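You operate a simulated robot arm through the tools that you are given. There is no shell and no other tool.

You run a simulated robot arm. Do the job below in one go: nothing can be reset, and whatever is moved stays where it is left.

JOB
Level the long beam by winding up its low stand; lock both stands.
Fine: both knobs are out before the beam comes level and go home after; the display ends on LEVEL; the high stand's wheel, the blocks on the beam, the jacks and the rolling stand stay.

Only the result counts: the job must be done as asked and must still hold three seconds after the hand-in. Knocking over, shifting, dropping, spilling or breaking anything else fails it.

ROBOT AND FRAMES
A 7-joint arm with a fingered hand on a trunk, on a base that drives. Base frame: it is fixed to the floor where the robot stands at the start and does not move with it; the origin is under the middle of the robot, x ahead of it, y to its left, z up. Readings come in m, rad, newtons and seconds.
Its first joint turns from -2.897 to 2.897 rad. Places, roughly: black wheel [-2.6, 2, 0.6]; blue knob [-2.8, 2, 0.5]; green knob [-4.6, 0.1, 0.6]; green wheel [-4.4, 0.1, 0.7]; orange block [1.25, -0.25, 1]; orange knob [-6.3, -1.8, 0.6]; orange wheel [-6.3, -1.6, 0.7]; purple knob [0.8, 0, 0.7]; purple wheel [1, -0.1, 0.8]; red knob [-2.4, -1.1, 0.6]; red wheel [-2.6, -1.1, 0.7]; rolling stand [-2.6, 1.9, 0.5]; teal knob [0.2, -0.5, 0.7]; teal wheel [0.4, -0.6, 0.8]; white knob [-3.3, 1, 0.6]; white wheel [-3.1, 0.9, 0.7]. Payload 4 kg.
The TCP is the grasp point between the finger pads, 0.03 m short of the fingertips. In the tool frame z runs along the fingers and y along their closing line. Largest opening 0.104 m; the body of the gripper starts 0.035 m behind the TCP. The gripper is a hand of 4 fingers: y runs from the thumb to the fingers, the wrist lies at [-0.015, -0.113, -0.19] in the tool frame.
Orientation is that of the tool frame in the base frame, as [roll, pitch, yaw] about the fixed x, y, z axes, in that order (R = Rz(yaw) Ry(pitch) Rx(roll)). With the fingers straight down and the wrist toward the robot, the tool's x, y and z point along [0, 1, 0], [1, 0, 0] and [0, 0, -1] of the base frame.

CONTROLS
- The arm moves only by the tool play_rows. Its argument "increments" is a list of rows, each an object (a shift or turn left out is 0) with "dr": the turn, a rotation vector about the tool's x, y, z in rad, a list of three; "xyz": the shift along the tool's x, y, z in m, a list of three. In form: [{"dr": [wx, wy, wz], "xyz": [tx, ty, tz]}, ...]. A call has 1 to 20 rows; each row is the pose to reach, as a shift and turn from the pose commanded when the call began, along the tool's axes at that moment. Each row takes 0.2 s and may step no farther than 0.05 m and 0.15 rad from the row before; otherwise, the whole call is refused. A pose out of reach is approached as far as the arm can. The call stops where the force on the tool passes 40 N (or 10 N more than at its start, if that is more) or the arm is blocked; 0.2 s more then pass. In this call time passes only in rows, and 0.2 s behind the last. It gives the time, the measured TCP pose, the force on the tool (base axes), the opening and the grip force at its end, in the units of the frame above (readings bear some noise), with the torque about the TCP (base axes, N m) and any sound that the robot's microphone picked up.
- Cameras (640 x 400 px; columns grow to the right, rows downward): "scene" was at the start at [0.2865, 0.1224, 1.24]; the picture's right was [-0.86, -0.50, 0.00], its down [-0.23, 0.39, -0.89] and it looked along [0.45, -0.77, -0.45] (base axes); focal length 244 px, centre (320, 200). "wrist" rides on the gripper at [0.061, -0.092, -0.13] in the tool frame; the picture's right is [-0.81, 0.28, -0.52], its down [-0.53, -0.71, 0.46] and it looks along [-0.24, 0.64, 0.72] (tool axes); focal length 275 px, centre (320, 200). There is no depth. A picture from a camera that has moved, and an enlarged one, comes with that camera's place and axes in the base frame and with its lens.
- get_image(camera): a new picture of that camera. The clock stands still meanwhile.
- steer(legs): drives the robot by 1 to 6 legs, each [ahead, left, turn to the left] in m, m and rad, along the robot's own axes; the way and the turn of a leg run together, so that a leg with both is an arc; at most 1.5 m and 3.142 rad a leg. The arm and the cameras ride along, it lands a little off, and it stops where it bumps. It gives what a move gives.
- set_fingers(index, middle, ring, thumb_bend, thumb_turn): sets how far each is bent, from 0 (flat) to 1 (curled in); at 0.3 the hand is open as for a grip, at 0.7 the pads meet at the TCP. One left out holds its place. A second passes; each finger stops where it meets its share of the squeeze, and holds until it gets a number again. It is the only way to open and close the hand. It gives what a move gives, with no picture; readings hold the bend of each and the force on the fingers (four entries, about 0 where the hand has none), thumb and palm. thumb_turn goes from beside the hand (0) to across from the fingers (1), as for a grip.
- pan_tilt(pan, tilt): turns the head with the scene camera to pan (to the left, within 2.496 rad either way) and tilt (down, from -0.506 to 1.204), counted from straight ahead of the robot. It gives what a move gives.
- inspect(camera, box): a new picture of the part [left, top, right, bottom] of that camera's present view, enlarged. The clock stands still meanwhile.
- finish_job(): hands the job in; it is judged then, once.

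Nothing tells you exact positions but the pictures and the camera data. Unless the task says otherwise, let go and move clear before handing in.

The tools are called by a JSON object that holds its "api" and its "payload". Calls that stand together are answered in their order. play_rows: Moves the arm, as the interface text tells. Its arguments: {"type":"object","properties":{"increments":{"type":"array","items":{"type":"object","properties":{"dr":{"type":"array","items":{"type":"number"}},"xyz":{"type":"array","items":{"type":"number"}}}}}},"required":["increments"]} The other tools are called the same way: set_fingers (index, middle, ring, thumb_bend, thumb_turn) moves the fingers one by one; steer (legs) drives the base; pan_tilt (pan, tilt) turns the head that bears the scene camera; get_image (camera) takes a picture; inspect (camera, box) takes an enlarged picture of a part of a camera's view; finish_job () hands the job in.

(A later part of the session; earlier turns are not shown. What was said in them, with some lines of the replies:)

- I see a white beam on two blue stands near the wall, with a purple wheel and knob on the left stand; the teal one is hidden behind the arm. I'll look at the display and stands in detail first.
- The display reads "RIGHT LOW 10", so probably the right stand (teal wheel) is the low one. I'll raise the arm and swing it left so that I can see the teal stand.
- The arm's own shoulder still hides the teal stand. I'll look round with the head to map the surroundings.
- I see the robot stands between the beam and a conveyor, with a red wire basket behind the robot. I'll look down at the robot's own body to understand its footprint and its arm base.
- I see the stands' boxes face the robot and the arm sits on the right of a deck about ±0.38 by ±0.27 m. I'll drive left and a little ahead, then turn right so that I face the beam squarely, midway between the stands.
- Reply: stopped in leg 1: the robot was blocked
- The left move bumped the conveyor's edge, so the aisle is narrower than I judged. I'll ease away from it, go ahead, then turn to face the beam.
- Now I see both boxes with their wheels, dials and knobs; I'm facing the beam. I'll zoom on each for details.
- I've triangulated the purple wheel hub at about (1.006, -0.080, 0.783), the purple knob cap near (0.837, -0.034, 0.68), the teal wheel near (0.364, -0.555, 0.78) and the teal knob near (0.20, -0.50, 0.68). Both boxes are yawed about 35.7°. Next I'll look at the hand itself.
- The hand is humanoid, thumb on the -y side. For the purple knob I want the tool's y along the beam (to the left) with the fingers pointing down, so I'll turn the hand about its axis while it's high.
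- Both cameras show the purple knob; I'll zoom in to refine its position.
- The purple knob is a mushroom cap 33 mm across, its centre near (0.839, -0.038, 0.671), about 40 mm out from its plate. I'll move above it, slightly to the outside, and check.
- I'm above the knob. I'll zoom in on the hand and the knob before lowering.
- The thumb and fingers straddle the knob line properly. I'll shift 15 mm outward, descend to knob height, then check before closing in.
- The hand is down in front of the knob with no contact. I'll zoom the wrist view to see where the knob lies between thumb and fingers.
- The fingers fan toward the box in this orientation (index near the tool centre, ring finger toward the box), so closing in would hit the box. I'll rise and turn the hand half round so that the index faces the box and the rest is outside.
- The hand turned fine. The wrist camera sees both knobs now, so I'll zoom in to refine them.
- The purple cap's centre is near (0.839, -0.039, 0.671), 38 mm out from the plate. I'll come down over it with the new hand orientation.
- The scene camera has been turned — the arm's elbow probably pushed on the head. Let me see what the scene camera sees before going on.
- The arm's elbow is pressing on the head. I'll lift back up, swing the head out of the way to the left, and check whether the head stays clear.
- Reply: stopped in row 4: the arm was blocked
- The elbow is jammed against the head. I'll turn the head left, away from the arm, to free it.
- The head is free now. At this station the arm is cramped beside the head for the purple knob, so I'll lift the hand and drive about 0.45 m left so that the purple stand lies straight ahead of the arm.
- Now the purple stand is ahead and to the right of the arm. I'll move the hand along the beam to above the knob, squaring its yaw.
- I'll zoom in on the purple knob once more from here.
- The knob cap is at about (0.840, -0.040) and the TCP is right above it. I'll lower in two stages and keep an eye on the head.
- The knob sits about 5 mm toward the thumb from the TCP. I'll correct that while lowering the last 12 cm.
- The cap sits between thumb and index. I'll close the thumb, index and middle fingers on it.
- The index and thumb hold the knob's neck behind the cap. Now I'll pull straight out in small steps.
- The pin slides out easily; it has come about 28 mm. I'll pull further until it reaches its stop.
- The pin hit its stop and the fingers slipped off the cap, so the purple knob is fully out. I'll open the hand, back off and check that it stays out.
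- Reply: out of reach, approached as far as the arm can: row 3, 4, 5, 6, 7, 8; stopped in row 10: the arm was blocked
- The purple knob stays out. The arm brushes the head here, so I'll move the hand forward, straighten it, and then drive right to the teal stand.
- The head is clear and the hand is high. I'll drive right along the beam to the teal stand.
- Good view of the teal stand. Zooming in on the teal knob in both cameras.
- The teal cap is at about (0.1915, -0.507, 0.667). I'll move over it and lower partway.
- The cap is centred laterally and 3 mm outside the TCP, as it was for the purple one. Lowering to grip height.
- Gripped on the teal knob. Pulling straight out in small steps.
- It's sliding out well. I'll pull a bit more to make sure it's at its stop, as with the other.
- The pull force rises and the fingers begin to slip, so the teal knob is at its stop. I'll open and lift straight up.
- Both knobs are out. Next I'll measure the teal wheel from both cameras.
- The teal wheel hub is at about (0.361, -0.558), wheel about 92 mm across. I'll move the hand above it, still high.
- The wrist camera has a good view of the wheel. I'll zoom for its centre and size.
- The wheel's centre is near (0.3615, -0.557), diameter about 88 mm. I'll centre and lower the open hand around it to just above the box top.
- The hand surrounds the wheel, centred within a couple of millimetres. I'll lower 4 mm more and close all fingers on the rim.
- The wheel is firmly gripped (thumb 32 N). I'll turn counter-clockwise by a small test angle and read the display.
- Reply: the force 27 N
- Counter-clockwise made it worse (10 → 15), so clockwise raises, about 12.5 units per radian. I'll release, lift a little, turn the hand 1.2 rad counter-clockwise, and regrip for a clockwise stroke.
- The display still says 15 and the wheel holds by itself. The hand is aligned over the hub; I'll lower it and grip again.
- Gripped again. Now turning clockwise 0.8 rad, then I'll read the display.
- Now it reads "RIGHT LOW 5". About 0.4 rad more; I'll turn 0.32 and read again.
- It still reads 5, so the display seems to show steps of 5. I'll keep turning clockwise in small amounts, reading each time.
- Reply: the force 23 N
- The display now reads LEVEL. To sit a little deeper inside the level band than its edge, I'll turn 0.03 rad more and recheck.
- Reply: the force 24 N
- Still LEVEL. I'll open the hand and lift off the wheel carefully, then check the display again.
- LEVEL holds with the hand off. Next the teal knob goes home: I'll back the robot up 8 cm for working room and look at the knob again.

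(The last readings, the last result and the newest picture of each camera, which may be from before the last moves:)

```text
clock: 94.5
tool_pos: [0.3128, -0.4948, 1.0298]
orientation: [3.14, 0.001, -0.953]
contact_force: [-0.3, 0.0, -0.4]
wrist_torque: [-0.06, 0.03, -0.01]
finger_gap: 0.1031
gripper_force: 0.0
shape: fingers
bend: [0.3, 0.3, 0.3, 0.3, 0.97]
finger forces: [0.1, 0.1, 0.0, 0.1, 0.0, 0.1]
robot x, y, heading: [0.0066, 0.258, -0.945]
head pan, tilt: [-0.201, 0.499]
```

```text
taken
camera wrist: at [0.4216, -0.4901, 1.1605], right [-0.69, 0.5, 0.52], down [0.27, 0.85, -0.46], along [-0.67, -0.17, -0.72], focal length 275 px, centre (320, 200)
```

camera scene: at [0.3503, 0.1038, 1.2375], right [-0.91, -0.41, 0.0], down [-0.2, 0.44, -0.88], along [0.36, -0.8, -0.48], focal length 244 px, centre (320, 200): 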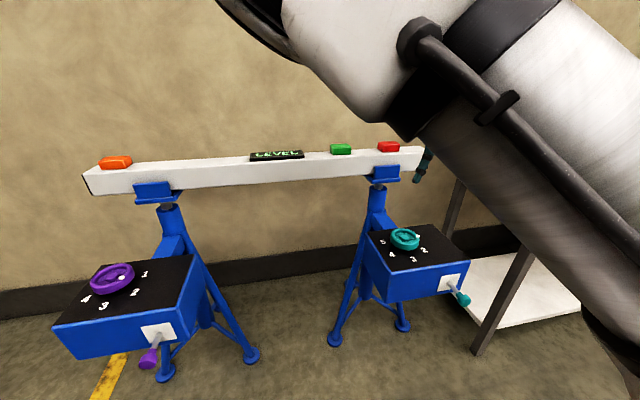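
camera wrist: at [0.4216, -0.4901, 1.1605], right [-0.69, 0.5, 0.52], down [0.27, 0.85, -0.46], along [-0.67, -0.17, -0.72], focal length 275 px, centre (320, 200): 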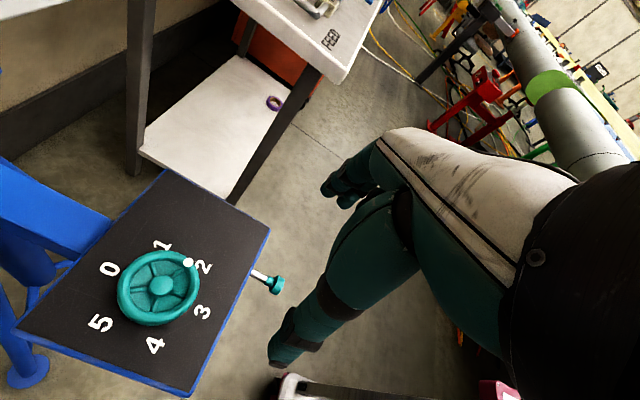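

Zooming in on the pulled-out teal knob to plan the push.

{"api": "inspect", "payload": {"camera": "wrist", "box": [220, 250, 320, 320]}}

{"api": "inspect", "payload": {"camera": "scene", "box": [420, 260, 500, 320]}}

```text
5.71 times, centred on (270, 285) of wrist
camera zoom: at [0.4216, -0.4901, 1.1605], right [-0.69, 0.5, 0.52], down [0.27, 0.85, -0.46], along [-0.67, -0.17, -0.72], focal length 1573 px, centre (606, -286)
```

zoom: 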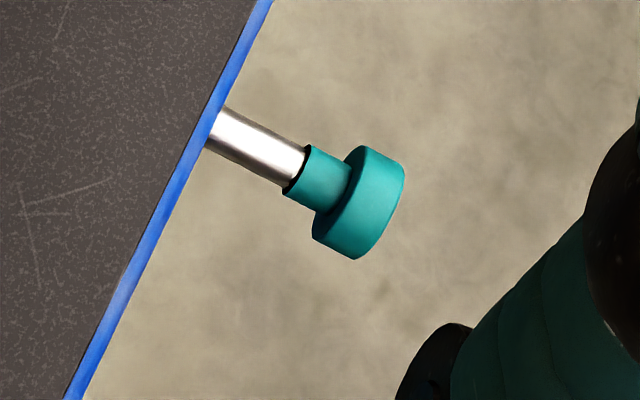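

```text
6.67 times, centred on (460, 290) of scene
camera zoom: at [0.3503, 0.1038, 1.2375], right [-0.91, -0.41, 0.0], down [-0.2, 0.44, -0.88], along [0.36, -0.8, -0.48], focal length 1626 px, centre (-613, -400)
```

zoom: 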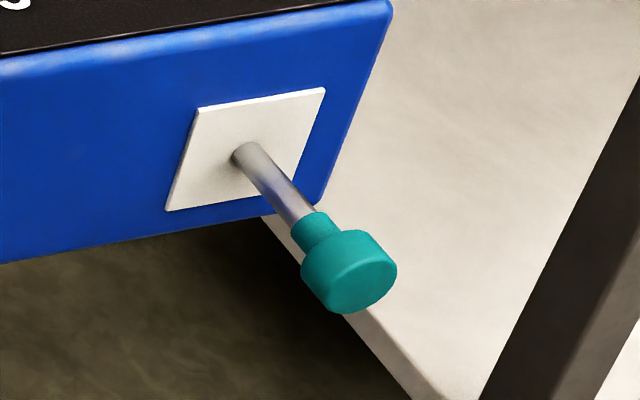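

The teal cap is at about (0.173, -0.483, 0.669). I'll close the fingers into a pinch and bring the hand down just outside the knob to push it in with the side of the fingers.

{"api": "set_fingers", "payload": {"index": 0.7, "middle": 0.7, "ring": 0.7, "thumb_bend": 0.7}}

{"api": "play_rows", "payload": {"increments": [{"xyz": [-0.034, 0.027, 0]}, {"xyz": [-0.068, 0.053, 0]}, {"xyz": [-0.102, 0.08, 0.01]}, {"xyz": [-0.137, 0.107, 0.02]}, {"xyz": [-0.137, 0.107, 0.06]}, {"xyz": [-0.137, 0.107, 0.1]}, {"xyz": [-0.137, 0.107, 0.14]}, {"xyz": [-0.137, 0.107, 0.18]}, {"xyz": [-0.137, 0.107, 0.22]}, {"xyz": [-0.137, 0.107, 0.26]}]}}

{"api": "get_image", "payload": {"camera": "wrist"}}

{"api": "get_image", "payload": {"camera": "scene"}}

```text
clock: 95.5
tool_pos: [0.313, -0.495, 1.0304]
orientation: [3.139, 0.001, -0.953]
contact_force: [-0.1, 0.0, 0.5]
wrist_torque: [-0.03, 0.01, 0.01]
finger_gap: 0.0017
gripper_force: 0.0
shape: fingers
bend: [0.7, 0.7, 0.7, 0.7, 0.97]
finger forces: [0.0, 0.1, 0.0, 0.0, 0.0, 0.1]
robot x, y, heading: [0.0079, 0.2632, -0.947]
head pan, tilt: [-0.201, 0.499]
```

```text
clock: 97.7
tool_pos: [0.1436, -0.4442, 0.7696]
orientation: [3.141, 0.0, -0.955]
contact_force: [0.3, 1.1, -0.5]
wrist_torque: [-0.01, -0.02, -0.03]
finger_gap: 0.0014
gripper_force: 0.0
shape: fingers
bend: [0.7, 0.7, 0.7, 0.7, 0.97]
finger forces: [0.0, 0.1, 0.0, 0.1, 0.0, 0.0]
robot x, y, heading: [0.0042, 0.2632, -0.944]
head pan, tilt: [-0.201, 0.499]
```

```text
taken
camera wrist: at [0.2542, -0.4388, 0.9005], right [-0.69, 0.5, 0.52], down [0.27, 0.85, -0.46], along [-0.67, -0.17, -0.72], focal length 275 px, centre (320, 200)
```

wrist: 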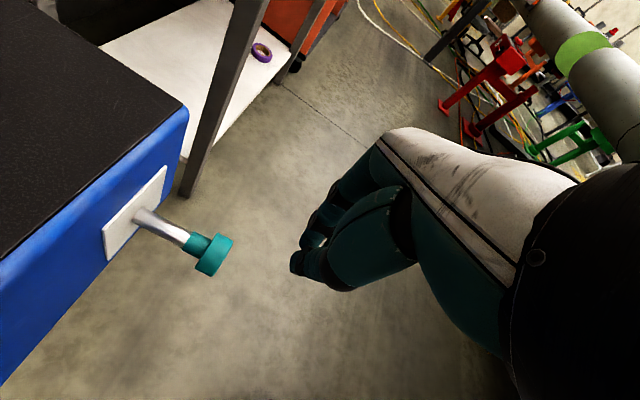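

```text
taken
camera scene: at [0.3502, 0.104, 1.2376], right [-0.91, -0.41, 0.0], down [-0.2, 0.44, -0.88], along [0.36, -0.8, -0.48], focal length 244 px, centre (320, 200)
```

scene: 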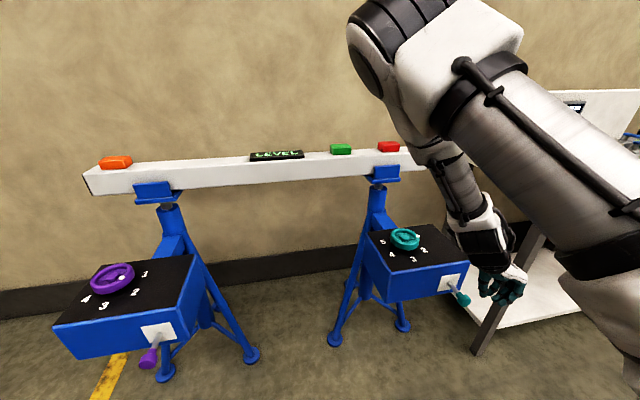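

Lined up within 2 mm. I'll go down the last 10 cm, then push inwards.

{"api": "play_rows", "payload": {"increments": [{"xyz": [0, -0.002, 0.04]}, {"xyz": [0, -0.002, 0.075]}, {"xyz": [0, -0.002, 0.1]}]}}

{"api": "play_rows", "payload": {"increments": [{"xyz": [0.01, 0, 0]}, {"xyz": [0.02, 0, 0]}, {"xyz": [0.026, 0, 0]}, {"xyz": [0.032, 0, 0]}, {"xyz": [0.038, 0, 0]}, {"xyz": [0.044, 0, 0]}]}}

{"api": "get_image", "payload": {"camera": "wrist"}}

{"api": "get_image", "payload": {"camera": "scene"}}

```text
clock: 98.5
tool_pos: [0.1447, -0.443, 0.6692]
orientation: [3.14, -0.001, -0.953]
contact_force: [-0.5, -0.4, -0.7]
wrist_torque: [0.04, 0.02, 0.01]
finger_gap: 0.0013
gripper_force: 0.0
shape: fingers
bend: [0.7, 0.7, 0.7, 0.7, 0.97]
finger forces: [0.0, 0.0, 0.0, 0.0, 0.0, 0.0]
robot x, y, heading: [0.0074, 0.2635, -0.947]
head pan, tilt: [-0.201, 0.499]
```

```text
clock: 99.9
tool_pos: [0.1713, -0.4799, 0.67]
orientation: [3.14, 0.002, -0.952]
contact_force: [-0.3, 0.4, -0.3]
wrist_torque: [-0.01, 0.01, -0.05]
finger_gap: 0.0011
gripper_force: 0.7
shape: fingers
bend: [0.7, 0.7, 0.7, 0.7, 0.98]
finger forces: [0.9, 0.1, 0.0, 0.0, 0.0, 0.1]
robot x, y, heading: [0.0074, 0.262, -0.94]
head pan, tilt: [-0.201, 0.499]
```

```text
taken
camera wrist: at [0.2819, -0.4748, 0.8005], right [-0.69, 0.5, 0.52], down [0.27, 0.85, -0.46], along [-0.67, -0.17, -0.72], focal length 275 px, centre (320, 200)
```

wrist: 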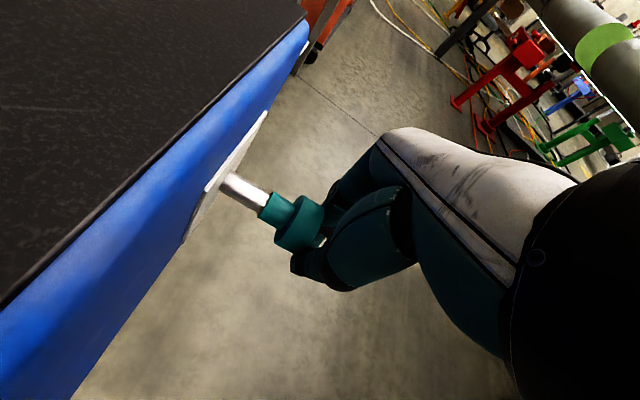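

```text
taken
camera scene: at [0.3502, 0.1037, 1.2376], right [-0.91, -0.41, 0.0], down [-0.2, 0.44, -0.88], along [0.36, -0.8, -0.48], focal length 244 px, centre (320, 200)
```

scene: 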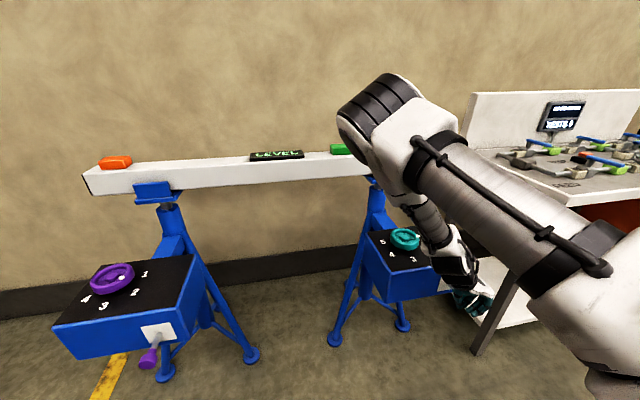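

The knob is sliding in under light contact, with about 13 mm left. I'll push on in small steps and watch the force.

{"api": "play_rows", "payload": {"increments": [{"xyz": [0.004, 0, 0]}, {"xyz": [0.008, 0, 0]}, {"xyz": [0.011, 0, 0]}]}}

{"api": "get_image", "payload": {"camera": "wrist"}}

```text
clock: 100.7
tool_pos: [0.1786, -0.4876, 0.6702]
orientation: [-3.141, -0.001, -0.953]
contact_force: [-0.7, -0.7, -0.1]
wrist_torque: [-0.02, -0.03, 0.01]
finger_gap: 0.001
gripper_force: 0.0
shape: fingers
bend: [0.7, 0.7, 0.7, 0.7, 0.98]
finger forces: [0.1, 0.0, 0.0, 0.1, 0.1, 0.1]
robot x, y, heading: [0.01, 0.263, -0.946]
head pan, tilt: [-0.201, 0.499]
```

```text
taken
camera wrist: at [0.2884, -0.4842, 0.8009], right [-0.69, 0.5, 0.52], down [0.27, 0.85, -0.46], along [-0.67, -0.17, -0.72], focal length 275 px, centre (320, 200)
```

wrist: 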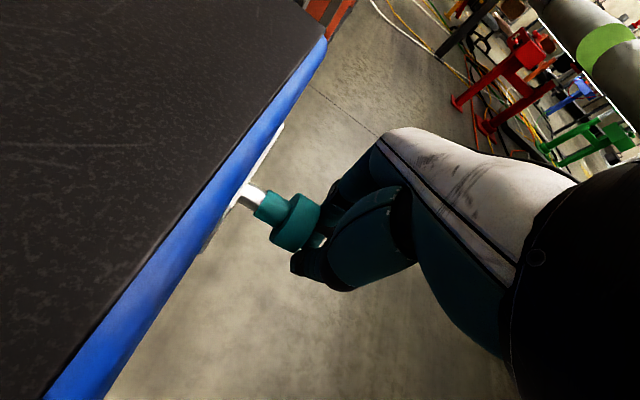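

The knob looks to be about home. Zoom to compare with how it started.

{"api": "inspect", "payload": {"camera": "wrist", "box": [200, 150, 340, 290]}}

{"api": "inspect", "payload": {"camera": "scene", "box": [420, 250, 520, 330]}}

{"api": "inspect", "payload": {"camera": "scene", "box": [230, 130, 330, 180]}}

```text
2.86 times, centred on (270, 220) of wrist
camera zoom: at [0.2884, -0.4842, 0.8009], right [-0.69, 0.5, 0.52], down [0.27, 0.85, -0.46], along [-0.67, -0.17, -0.72], focal length 786 px, centre (463, 143)
```

zoom: 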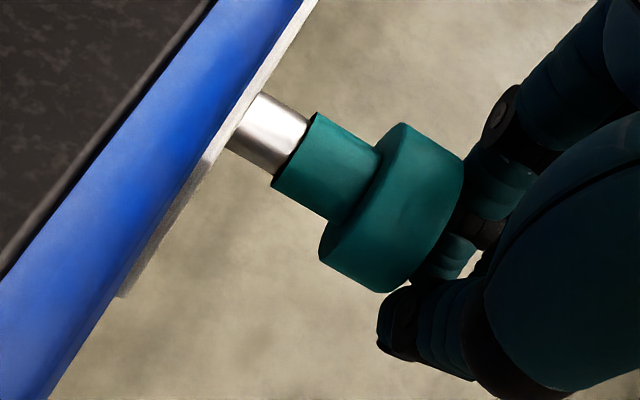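

```text
5.00 times, centred on (470, 290) of scene
camera zoom: at [0.3503, 0.1037, 1.2375], right [-0.91, -0.41, 0.0], down [-0.2, 0.44, -0.88], along [0.36, -0.8, -0.48], focal length 1219 px, centre (-430, -250)
```

zoom: 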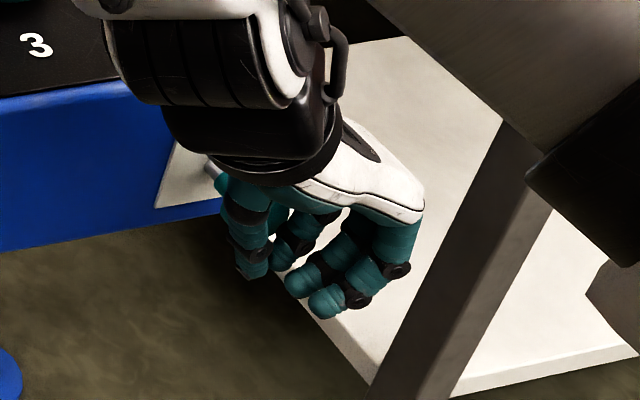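

```text
6.40 times, centred on (280, 155) of scene
camera zoom: at [0.3503, 0.1037, 1.2375], right [-0.91, -0.41, 0.0], down [-0.2, 0.44, -0.88], along [0.36, -0.8, -0.48], focal length 1561 px, centre (576, 488)
```

zoom: 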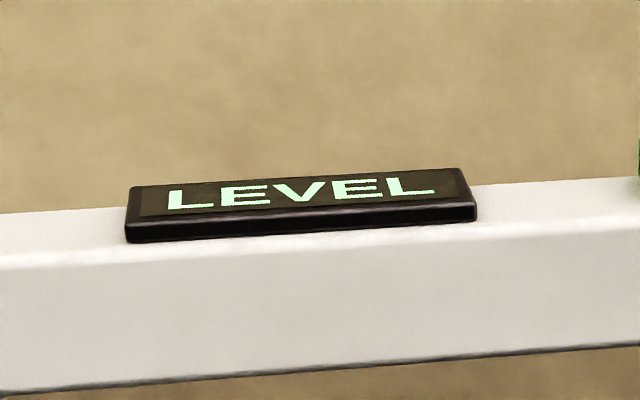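

It seems about home, and LEVEL holds. I'll push gently on until there is firm resistance, to be sure it's bottomed.

{"api": "play_rows", "payload": {"increments": [{"xyz": [0.002, 0, 0]}, {"xyz": [0.004, 0, 0]}]}}

{"api": "inspect", "payload": {"camera": "wrist", "box": [200, 150, 340, 290]}}

```text
clock: 101.3
tool_pos: [0.1789, -0.4917, 0.6706]
orientation: [3.139, 0.002, -0.954]
contact_force: [-0.4, 1.5, -0.5]
wrist_torque: [0.01, -0.01, -0.05]
finger_gap: 0.0013
gripper_force: 0.9
shape: fingers
bend: [0.7, 0.7, 0.7, 0.7, 0.98]
finger forces: [1.2, 0.1, 0.0, 0.0, 0.3, 0.0]
robot x, y, heading: [0.0087, 0.2633, -0.944]
head pan, tilt: [-0.201, 0.499]
```

```text
2.86 times, centred on (270, 220) of wrist
camera zoom: at [0.2897, -0.4871, 0.8009], right [-0.69, 0.5, 0.52], down [0.27, 0.85, -0.46], along [-0.67, -0.17, -0.72], focal length 786 px, centre (463, 143)
```

zoom: 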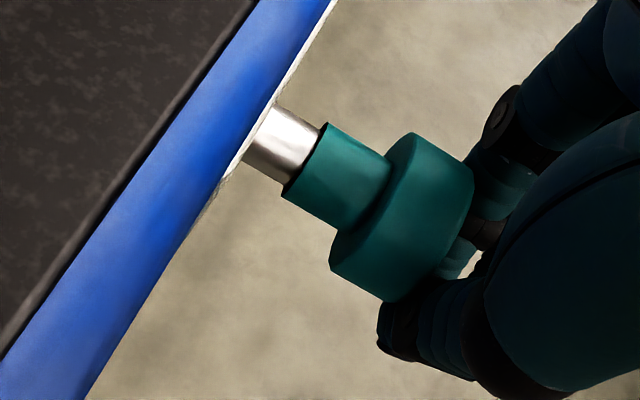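

The knob stays put relative to the plate as the hand nears it, so it is at its stop. One more firm nudge to confirm.

{"api": "play_rows", "payload": {"increments": [{"xyz": [0.002, 0, 0]}, {"xyz": [0.004, 0, 0]}, {"xyz": [0.006, 0, 0]}]}}

{"api": "inspect", "payload": {"camera": "wrist", "box": [200, 150, 340, 290]}}

```text
clock: 102.1
tool_pos: [0.1832, -0.4942, 0.6702]
orientation: [3.141, 0.005, -0.956]
contact_force: [-15.4, 19.6, 2.9]
wrist_torque: [0.0, 0.02, -0.32]
finger_gap: 0.0013
gripper_force: 13.1
shape: fingers
bend: [0.7, 0.7, 0.7, 0.7, 0.99]
finger forces: [21.7, 0.1, 0.0, 0.0, 3.9, 0.0]
robot x, y, heading: [0.0117, 0.2659, -0.943]
head pan, tilt: [-0.201, 0.499]
```

```text
2.86 times, centred on (270, 220) of wrist
camera zoom: at [0.2922, -0.4905, 0.8007], right [-0.69, 0.5, 0.52], down [0.27, 0.85, -0.45], along [-0.67, -0.17, -0.72], focal length 786 px, centre (463, 143)
```

zoom: 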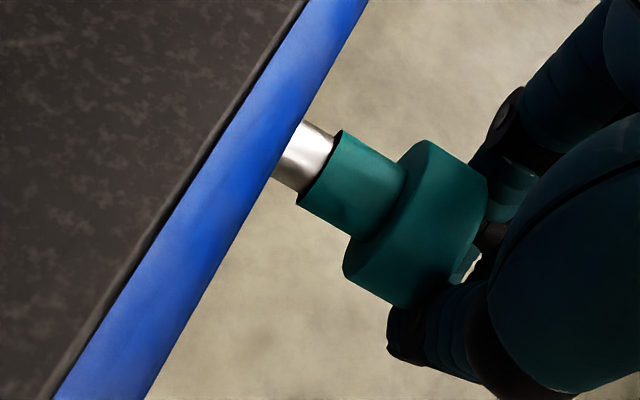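

Firm resistance at about 25 N: the teal knob is home. I'll back off, lift, and check everything on this stand.

{"api": "play_rows", "payload": {"increments": [{"xyz": [-0.01, 0, 0]}, {"xyz": [-0.03, 0, 0]}, {"xyz": [-0.035, 0, -0.03]}, {"xyz": [-0.035, 0, -0.07]}, {"xyz": [-0.035, 0, -0.11]}, {"xyz": [-0.035, 0, -0.15]}, {"xyz": [-0.035, 0, -0.19]}, {"xyz": [-0.02, 0, -0.23]}, {"xyz": [0, 0, -0.27]}, {"xyz": [0.02, 0, -0.31]}, {"xyz": [0.04, 0, -0.35]}, {"xyz": [0.06, 0, -0.38]}]}}

{"api": "get_image", "payload": {"camera": "wrist"}}

{"api": "get_image", "payload": {"camera": "scene"}}

{"api": "inspect", "payload": {"camera": "scene", "box": [230, 130, 330, 180]}}

{"api": "inspect", "payload": {"camera": "scene", "box": [360, 220, 500, 320]}}

```text
clock: 104.7
tool_pos: [0.2211, -0.5466, 1.0499]
orientation: [-3.141, 0.001, -0.952]
contact_force: [0.3, 1.1, 0.1]
wrist_torque: [0.01, 0.03, 0.03]
finger_gap: 0.0013
gripper_force: 0.0
shape: fingers
bend: [0.7, 0.7, 0.7, 0.7, 0.98]
finger forces: [0.1, 0.0, 0.0, 0.0, 0.1, 0.0]
robot x, y, heading: [0.0086, 0.2664, -0.945]
head pan, tilt: [-0.201, 0.499]
```

```text
taken
camera wrist: at [0.3303, -0.5424, 1.1812], right [-0.69, 0.5, 0.52], down [0.27, 0.85, -0.46], along [-0.67, -0.17, -0.72], focal length 275 px, centre (320, 200)
```

wrist: 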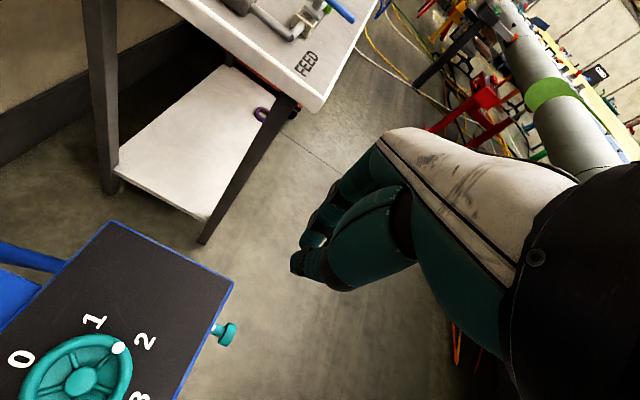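

```text
taken
camera scene: at [0.3503, 0.1038, 1.2375], right [-0.91, -0.41, 0.0], down [-0.2, 0.44, -0.88], along [0.36, -0.8, -0.48], focal length 244 px, centre (320, 200)
```

scene: 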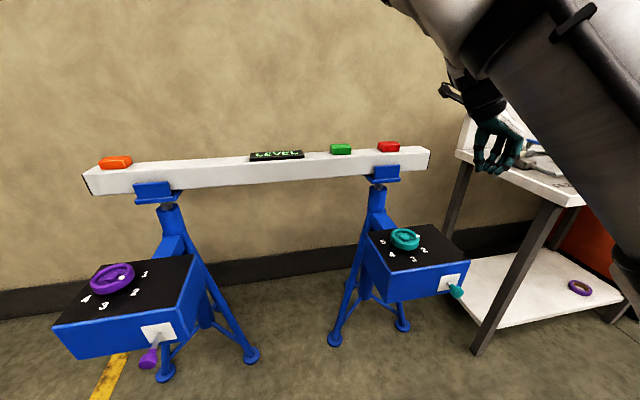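

```text
6.40 times, centred on (280, 155) of scene
camera zoom: at [0.3503, 0.1038, 1.2375], right [-0.91, -0.41, 0.0], down [-0.2, 0.44, -0.88], along [0.36, -0.8, -0.48], focal length 1561 px, centre (576, 488)
```

zoom: 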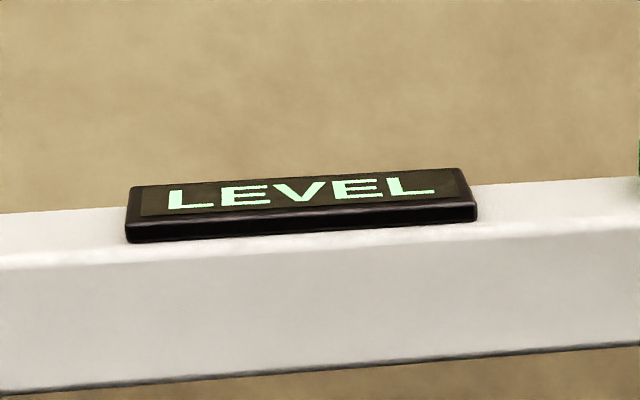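

```text
4.00 times, centred on (430, 270) of scene
camera zoom: at [0.3503, 0.1038, 1.2375], right [-0.91, -0.41, 0.0], down [-0.2, 0.44, -0.88], along [0.36, -0.8, -0.48], focal length 976 px, centre (-120, -80)
```

zoom: 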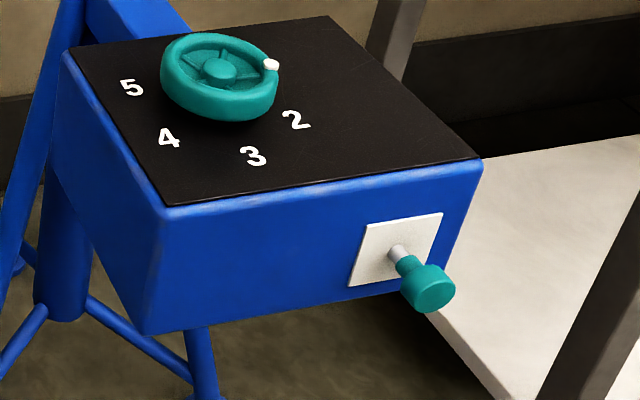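

The teal knob is home and the beam reads LEVEL. Now I'll drive left along the beam to the purple stand.

{"api": "steer", "payload": {"legs": [[0, 0.72, 0]]}}

{"api": "get_image", "payload": {"camera": "scene"}}

{"api": "get_image", "payload": {"camera": "wrist"}}

```text
clock: 108.7
tool_pos: [0.822, -0.1101, 1.0498]
orientation: [3.138, 0.001, -0.948]
contact_force: [0.4, 0.1, -0.2]
wrist_torque: [-0.01, 0.0, 0.0]
finger_gap: 0.0011
gripper_force: 0.0
shape: fingers
bend: [0.7, 0.7, 0.7, 0.7, 0.98]
finger forces: [0.0, 0.0, 0.1, 0.1, 0.1, 0.0]
robot x, y, heading: [0.6101, 0.6966, -0.941]
head pan, tilt: [-0.201, 0.499]
```

```text
taken
camera scene: at [0.9495, 0.5412, 1.2375], right [-0.91, -0.42, 0.0], down [-0.2, 0.43, -0.88], along [0.37, -0.8, -0.48], focal length 244 px, centre (320, 200)
```

scene: 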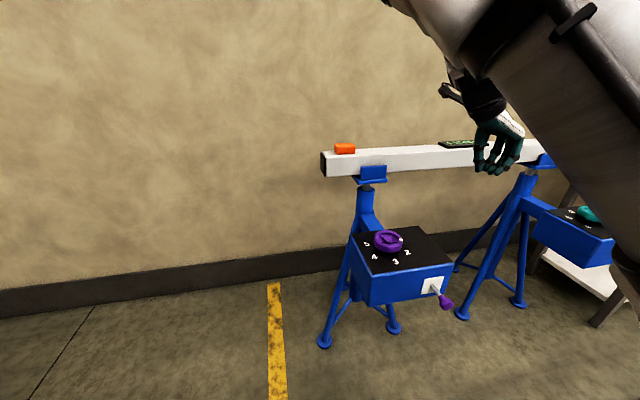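

```text
taken
camera wrist: at [0.9328, -0.1049, 1.1808], right [-0.7, 0.5, 0.52], down [0.27, 0.85, -0.46], along [-0.67, -0.18, -0.72], focal length 275 px, centre (320, 200)
```

wrist: 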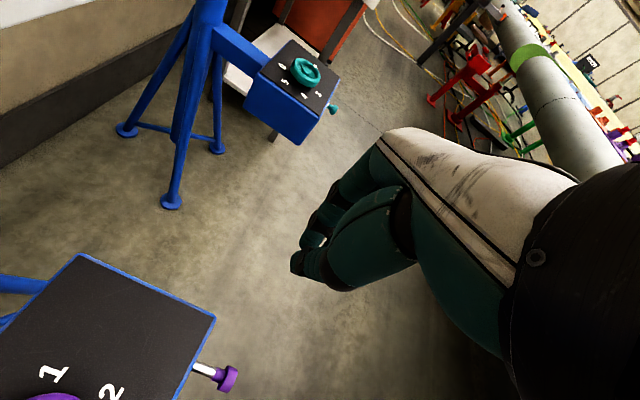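

Zooming on the purple knob for its exact pulled-out position.

{"api": "inspect", "payload": {"camera": "wrist", "box": [170, 330, 270, 400]}}

{"api": "inspect", "payload": {"camera": "scene", "box": [400, 260, 480, 320]}}

{"api": "inspect", "payload": {"camera": "scene", "box": [430, 130, 490, 155]}}

```text
5.71 times, centred on (220, 365) of wrist
camera zoom: at [0.9328, -0.1049, 1.1808], right [-0.7, 0.5, 0.52], down [0.27, 0.85, -0.46], along [-0.67, -0.18, -0.72], focal length 1573 px, centre (891, -743)
```

zoom: 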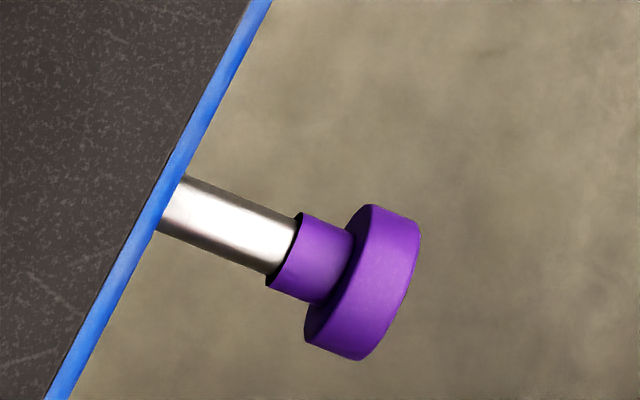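

```text
6.67 times, centred on (440, 290) of scene
camera zoom: at [0.9495, 0.5412, 1.2375], right [-0.91, -0.42, 0.0], down [-0.2, 0.43, -0.88], along [0.37, -0.8, -0.48], focal length 1626 px, centre (-480, -400)
```

zoom: 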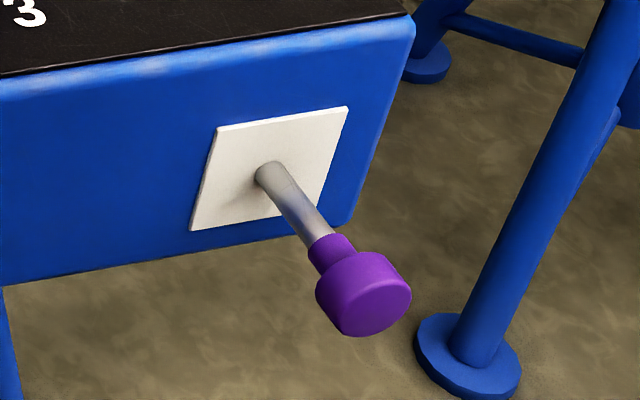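

```text
10.67 times, centred on (460, 142) of scene
camera zoom: at [0.9495, 0.5412, 1.2375], right [-0.91, -0.42, 0.0], down [-0.2, 0.43, -0.88], along [0.37, -0.8, -0.48], focal length 2601 px, centre (-1173, 813)
```

zoom: 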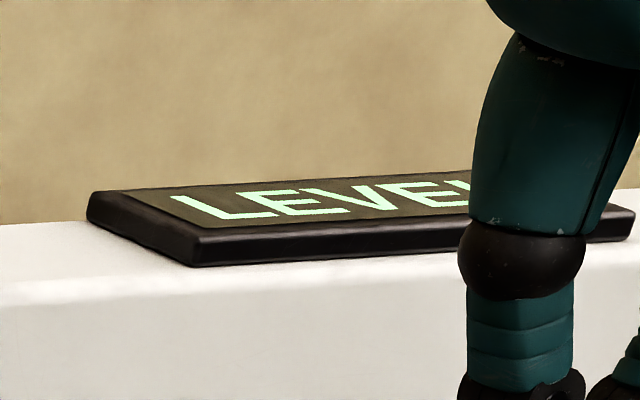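

The purple cap is at about (0.822, -0.017, 0.671), LEVEL still shows. I'll bring the closed fingers down just outside it.

{"api": "play_rows", "payload": {"increments": [{"xyz": [-0.032, -0.014, 0]}, {"xyz": [-0.064, -0.028, 0]}, {"xyz": [-0.096, -0.042, 0]}, {"xyz": [-0.125, -0.0545, 0.02]}, {"xyz": [-0.125, -0.0545, 0.06]}, {"xyz": [-0.125, -0.0545, 0.1]}, {"xyz": [-0.125, -0.0545, 0.14]}, {"xyz": [-0.125, -0.0545, 0.18]}, {"xyz": [-0.125, -0.0545, 0.22]}, {"xyz": [-0.125, -0.0545, 0.26]}, {"xyz": [-0.125, -0.0545, 0.28]}]}}

{"api": "get_image", "payload": {"camera": "wrist"}}

{"api": "get_image", "payload": {"camera": "scene"}}

```text
clock: 111.1
tool_pos: [0.7938, 0.0231, 0.7713]
orientation: [3.141, 0.001, -0.947]
contact_force: [0.0, -0.3, 0.1]
wrist_torque: [0.02, 0.0, -0.02]
finger_gap: 0.0012
gripper_force: 0.0
shape: fingers
bend: [0.7, 0.7, 0.7, 0.7, 0.98]
finger forces: [0.0, 0.1, 0.0, 0.0, 0.0, 0.1]
robot x, y, heading: [0.6086, 0.6945, -0.94]
head pan, tilt: [-0.201, 0.499]
```

```text
taken
camera wrist: at [0.9038, 0.0288, 0.9015], right [-0.7, 0.5, 0.52], down [0.27, 0.85, -0.46], along [-0.67, -0.18, -0.72], focal length 275 px, centre (320, 200)
```

wrist: 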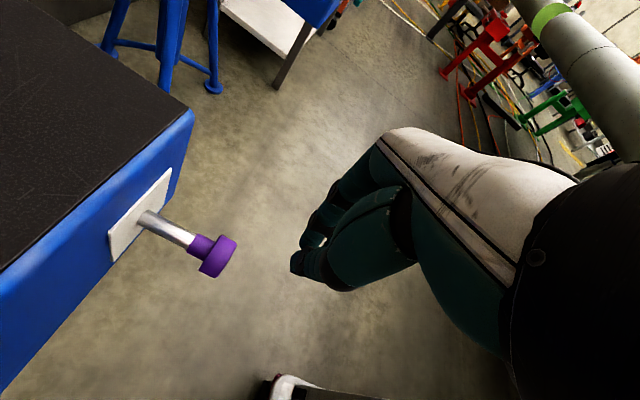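

```text
taken
camera scene: at [0.9495, 0.5413, 1.2375], right [-0.91, -0.42, 0.0], down [-0.2, 0.43, -0.88], along [0.37, -0.8, -0.48], focal length 244 px, centre (320, 200)
```

scene: 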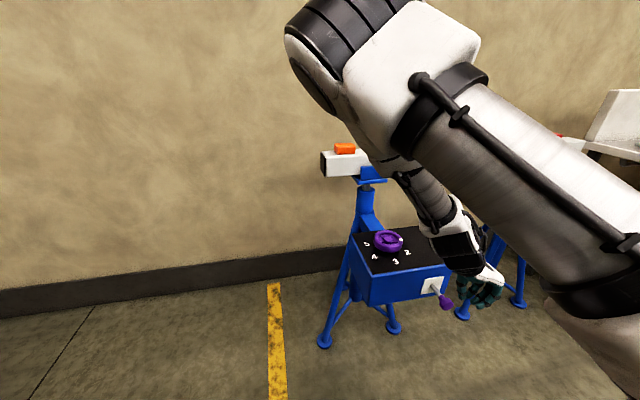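

Aligned as for the teal one. Lowering the last 10 cm, then pushing in.

{"api": "play_rows", "payload": {"increments": [{"xyz": [0, -0.002, 0.04]}, {"xyz": [0, -0.002, 0.075]}, {"xyz": [0, -0.002, 0.1]}]}}

{"api": "play_rows", "payload": {"increments": [{"xyz": [0.01, 0, 0]}, {"xyz": [0.02, 0, 0]}, {"xyz": [0.026, 0, 0]}, {"xyz": [0.032, 0, 0]}, {"xyz": [0.038, 0, 0]}, {"xyz": [0.044, 0, 0]}, {"xyz": [0.049, 0, 0]}]}}

{"api": "get_image", "payload": {"camera": "wrist"}}

{"api": "get_image", "payload": {"camera": "scene"}}

```text
clock: 111.9
tool_pos: [0.7962, 0.0242, 0.67]
orientation: [3.139, 0.0, -0.947]
contact_force: [-0.1, 0.4, -0.7]
wrist_torque: [0.0, -0.01, -0.03]
finger_gap: 0.0013
gripper_force: 0.0
shape: fingers
bend: [0.7, 0.7, 0.7, 0.7, 0.98]
finger forces: [0.0, 0.0, 0.0, 0.0, 0.1, 0.0]
robot x, y, heading: [0.6021, 0.6961, -0.94]
head pan, tilt: [-0.201, 0.499]
```

```text
clock: 113.5
tool_pos: [0.8255, -0.0153, 0.6698]
orientation: [3.14, 0.003, -0.947]
contact_force: [-0.5, -0.3, 1.5]
wrist_torque: [0.02, 0.0, -0.08]
finger_gap: 0.0011
gripper_force: 0.0
shape: fingers
bend: [0.7, 0.7, 0.7, 0.7, 0.98]
finger forces: [1.0, 0.0, 0.0, 0.0, 0.1, 0.0]
robot x, y, heading: [0.609, 0.6978, -0.94]
head pan, tilt: [-0.201, 0.499]
```

```text
taken
camera wrist: at [0.934, -0.0101, 0.8004], right [-0.7, 0.5, 0.52], down [0.27, 0.85, -0.46], along [-0.67, -0.18, -0.72], focal length 275 px, centre (320, 200)
```

wrist: 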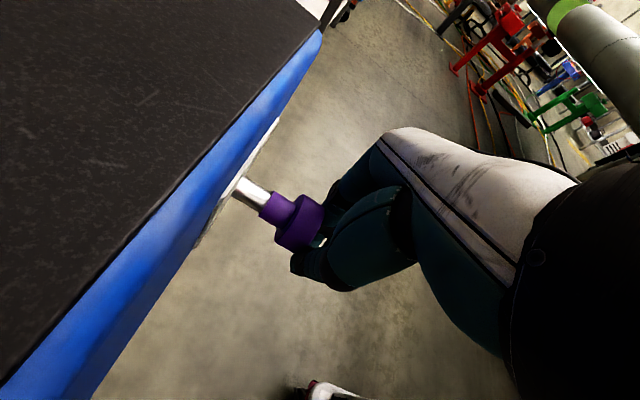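

```text
taken
camera scene: at [0.9495, 0.5413, 1.2376], right [-0.91, -0.42, 0.0], down [-0.2, 0.43, -0.88], along [0.37, -0.8, -0.48], focal length 244 px, centre (320, 200)
```

scene: 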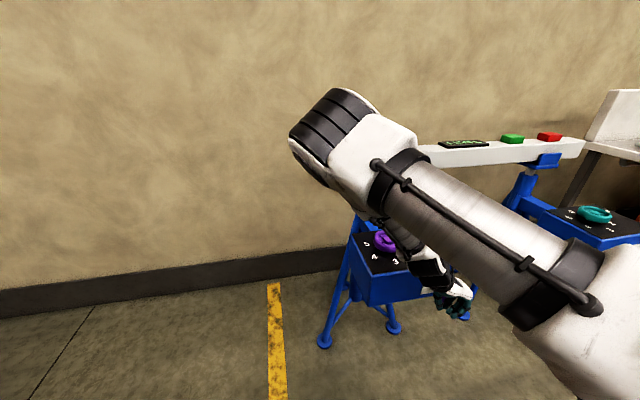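

The purple knob is sliding in with light contact. I'll push on in small steps until it's firmly at its stop.

{"api": "play_rows", "payload": {"increments": [{"xyz": [0.003, 0, 0]}, {"xyz": [0.006, 0, 0]}, {"xyz": [0.009, 0, 0]}]}}

{"api": "inspect", "payload": {"camera": "wrist", "box": [200, 150, 340, 290]}}

```text
clock: 114.3
tool_pos: [0.8291, -0.022, 0.6689]
orientation: [-3.141, 0.002, -0.949]
contact_force: [-3.4, 3.5, 0.8]
wrist_torque: [-0.02, 0.01, -0.08]
finger_gap: 0.0011
gripper_force: 2.6
shape: fingers
bend: [0.7, 0.7, 0.7, 0.7, 0.98]
finger forces: [5.1, 0.1, 0.0, 0.0, 0.8, 0.1]
robot x, y, heading: [0.6084, 0.6956, -0.943]
head pan, tilt: [-0.201, 0.499]
```

```text
2.86 times, centred on (270, 220) of wrist
camera zoom: at [0.9387, -0.0171, 0.8005], right [-0.69, 0.5, 0.52], down [0.27, 0.85, -0.45], along [-0.67, -0.18, -0.72], focal length 786 px, centre (463, 143)
```

zoom: 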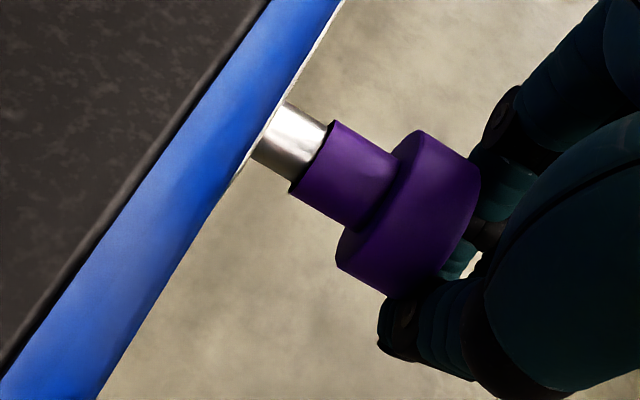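

The pin shows the same short length as at the start and the force is rising. One firm nudge to be sure it's home.

{"api": "play_rows", "payload": {"increments": [{"xyz": [0.002, 0, 0]}, {"xyz": [0.004, 0, 0]}]}}

{"api": "inspect", "payload": {"camera": "wrist", "box": [200, 150, 340, 290]}}

```text
clock: 114.9
tool_pos: [0.8297, -0.0253, 0.6688]
orientation: [-3.141, 0.006, -0.951]
contact_force: [-13.3, 20.5, 2.5]
wrist_torque: [-0.02, 0.06, -0.29]
finger_gap: 0.0007
gripper_force: 12.1
shape: fingers
bend: [0.7, 0.7, 0.7, 0.69, 0.99]
finger forces: [21.9, 0.1, 0.1, 0.0, 3.3, 0.0]
robot x, y, heading: [0.6069, 0.6989, -0.938]
head pan, tilt: [-0.201, 0.499]
```

```text
2.86 times, centred on (270, 220) of wrist
camera zoom: at [0.9398, -0.0197, 0.8001], right [-0.69, 0.5, 0.52], down [0.27, 0.85, -0.45], along [-0.67, -0.17, -0.72], focal length 786 px, centre (463, 143)
```

zoom: 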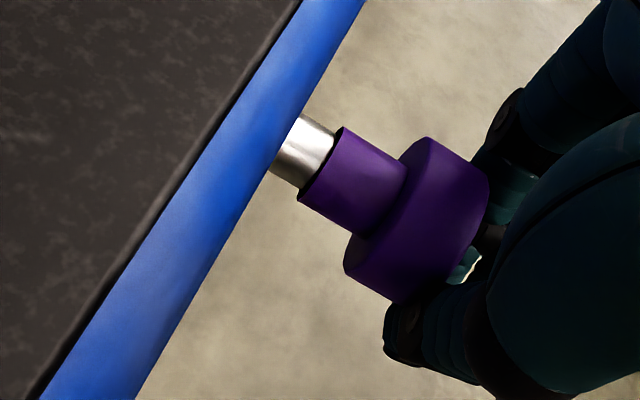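

The purple knob is at its stop too (about 24 N). I'll back off, lift clear, and verify both knobs, wheels and the display.

{"api": "play_rows", "payload": {"increments": [{"xyz": [-0.01, 0, 0]}, {"xyz": [-0.03, 0, 0]}, {"xyz": [-0.035, 0, -0.03]}, {"xyz": [-0.035, 0, -0.07]}, {"xyz": [-0.035, 0, -0.11]}, {"xyz": [-0.035, 0, -0.15]}, {"xyz": [-0.035, 0, -0.19]}, {"xyz": [-0.02, 0, -0.23]}, {"xyz": [0, 0, -0.27]}, {"xyz": [0.02, 0, -0.31]}, {"xyz": [0.04, 0, -0.35]}, {"xyz": [0.06, 0, -0.39]}]}}

{"api": "get_image", "payload": {"camera": "wrist"}}

{"api": "get_image", "payload": {"camera": "scene"}}

{"api": "inspect", "payload": {"camera": "scene", "box": [340, 210, 480, 320]}}

{"api": "inspect", "payload": {"camera": "scene", "box": [430, 120, 530, 160]}}

```text
clock: 117.5
tool_pos: [0.8665, -0.073, 1.0606]
orientation: [3.139, 0.001, -0.947]
contact_force: [0.0, 0.0, 0.0]
wrist_torque: [-0.05, -0.01, -0.01]
finger_gap: 0.0012
gripper_force: 0.2
shape: fingers
bend: [0.7, 0.7, 0.7, 0.7, 0.98]
finger forces: [0.0, 0.1, 0.0, 0.1, 0.0, 0.0]
robot x, y, heading: [0.6069, 0.7006, -0.939]
head pan, tilt: [-0.201, 0.499]
```

```text
taken
camera wrist: at [0.9767, -0.0677, 1.1919], right [-0.69, 0.5, 0.52], down [0.27, 0.85, -0.46], along [-0.67, -0.18, -0.72], focal length 275 px, centre (320, 200)
```

wrist: 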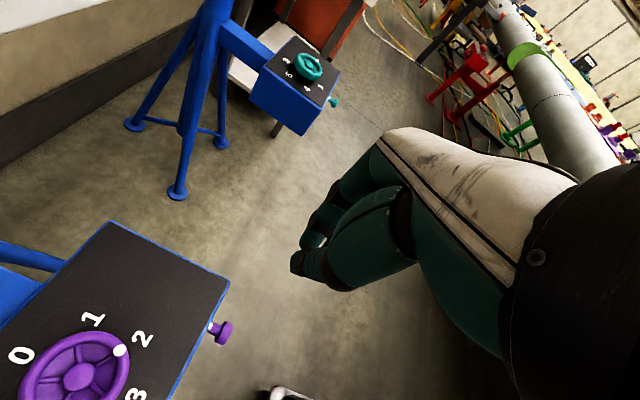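

```text
taken
camera scene: at [0.9496, 0.5413, 1.2375], right [-0.91, -0.42, 0.0], down [-0.2, 0.43, -0.88], along [0.37, -0.8, -0.48], focal length 244 px, centre (320, 200)
```

scene: 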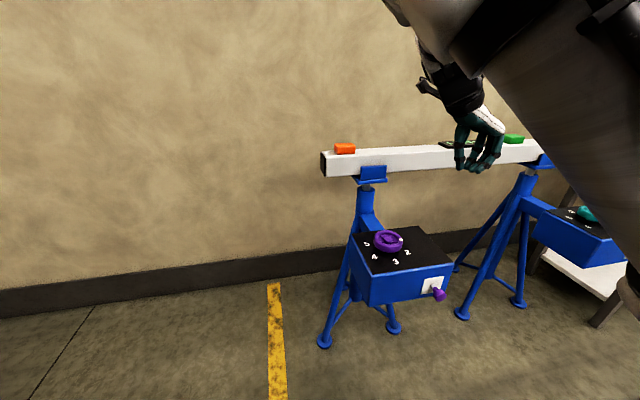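

```text
3.64 times, centred on (410, 265) of scene
camera zoom: at [0.9496, 0.5413, 1.2375], right [-0.91, -0.42, 0.0], down [-0.2, 0.43, -0.88], along [0.37, -0.8, -0.48], focal length 887 px, centre (-7, -36)
```

zoom: 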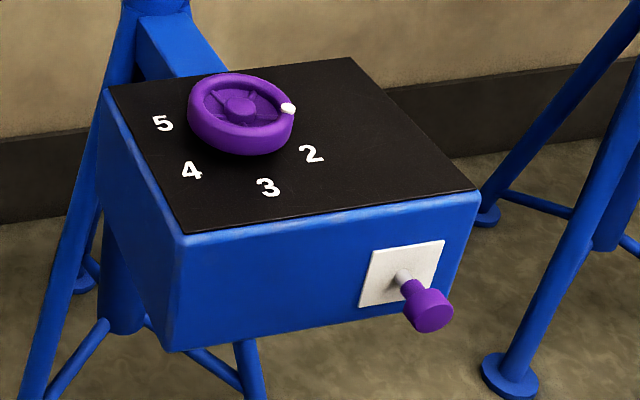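

```text
6.40 times, centred on (480, 140) of scene
camera zoom: at [0.9496, 0.5413, 1.2375], right [-0.91, -0.42, 0.0], down [-0.2, 0.43, -0.88], along [0.37, -0.8, -0.48], focal length 1561 px, centre (-704, 584)
```

zoom: 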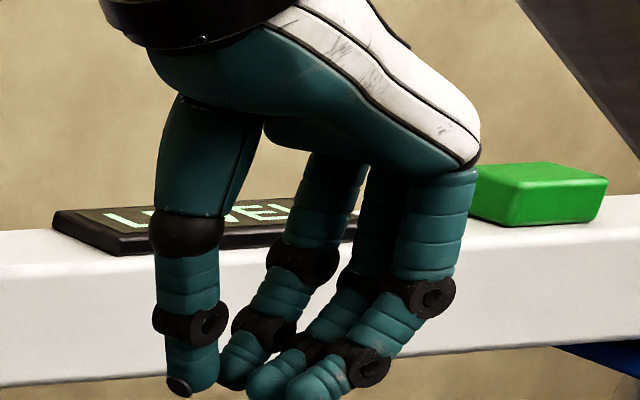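

Both knobs are home. I'll lift the hand further so that I can read the whole display and check the blocks one last time.

{"api": "play_rows", "payload": {"increments": [{"xyz": [0, 0, -0.04]}, {"xyz": [0, 0, -0.08]}, {"xyz": [0, 0, -0.12]}, {"xyz": [0, 0, -0.16]}]}}

{"api": "get_image", "payload": {"camera": "scene"}}

{"api": "inspect", "payload": {"camera": "scene", "box": [310, 120, 640, 270]}}

{"api": "inspect", "payload": {"camera": "scene", "box": [430, 120, 530, 160]}}

{"api": "inspect", "payload": {"camera": "wrist", "box": [0, 0, 360, 400]}}

```text
clock: 118.5
tool_pos: [0.8678, -0.0756, 1.2205]
orientation: [3.14, 0.003, -0.948]
contact_force: [-1.0, -0.2, 0.2]
wrist_torque: [0.03, 0.01, 0.01]
finger_gap: 0.0013
gripper_force: 0.0
shape: fingers
bend: [0.7, 0.7, 0.7, 0.7, 0.98]
finger forces: [0.1, 0.0, 0.0, 0.0, 0.0, 0.0]
robot x, y, heading: [0.608, 0.6987, -0.935]
head pan, tilt: [-0.201, 0.499]
```

```text
taken
camera scene: at [0.9497, 0.5412, 1.2375], right [-0.91, -0.42, 0.0], down [-0.2, 0.43, -0.88], along [0.37, -0.8, -0.48], focal length 244 px, centre (320, 200)
```

scene: 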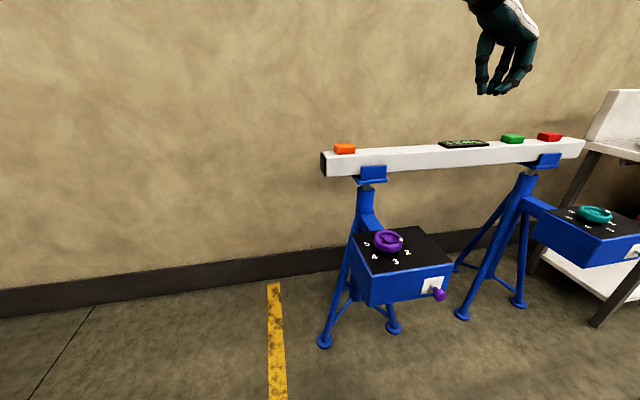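

```text
1.94 times, centred on (475, 195) of scene
camera zoom: at [0.9497, 0.5412, 1.2375], right [-0.91, -0.42, 0.0], down [-0.2, 0.43, -0.88], along [0.37, -0.8, -0.48], focal length 473 px, centre (19, 210)
```

zoom: 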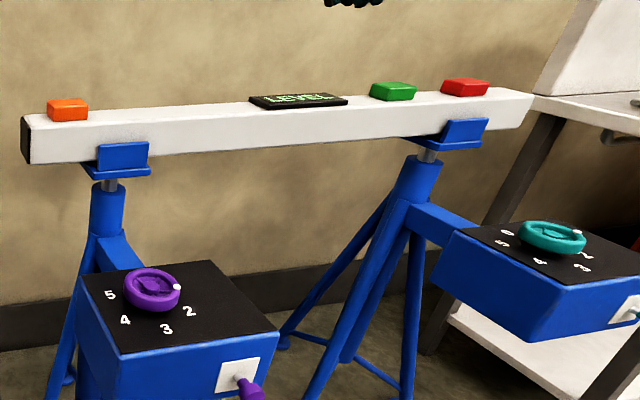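

```text
6.40 times, centred on (480, 140) of scene
camera zoom: at [0.9497, 0.5412, 1.2375], right [-0.91, -0.42, 0.0], down [-0.2, 0.43, -0.88], along [0.37, -0.8, -0.48], focal length 1561 px, centre (-704, 584)
```

zoom: 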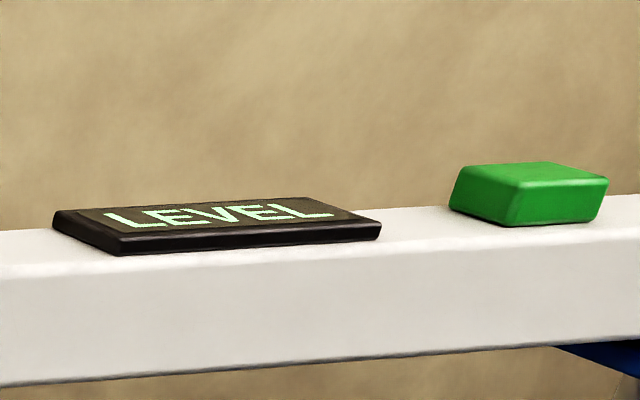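

```text
1.00 times, centred on (180, 200) of wrist (not enlarged: the box is as wide or as high as the picture)
camera zoom: at [0.9772, -0.0705, 1.351], right [-0.69, 0.5, 0.52], down [0.27, 0.85, -0.46], along [-0.67, -0.18, -0.72], focal length 275 px, centre (460, 200)
```

zoom: 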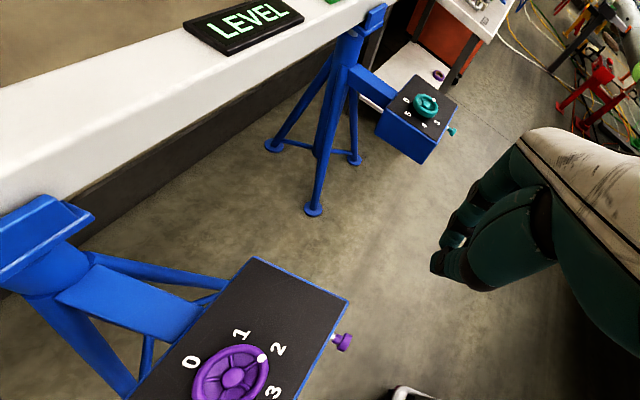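

The display reads LEVEL, both knobs are home, the blocks and the purple wheel are as they were, and the hand is clear. Handing in.

{"api": "finish_job", "payload": {}}

```text
The job is handed in.
```

I levelled the beam by winding up the low (teal) stand's wheel, then pushed both knobs home. I've handed the job in and don't know the verdict.

- **Knobs:** I pulled the purple and teal knobs out before winding. After the beam came level I pushed each back in until it met firm resistance, about 25 N.
- **Level:** The display started at "RIGHT LOW 10". My first test turn went the wrong way and took it to 15. Clockwise was the right direction, and it reached LEVEL and still read LEVEL at hand-in.
- **Left alone:** I didn't touch the purple wheel or the blocks, and they looked unchanged in the last pictures. I never went near the rolling stand.
- **Bumps:** Early on the robot stopped against the conveyor's edge while driving. The arm's elbow also pushed its own head camera twice. I saw nothing shifted by these.
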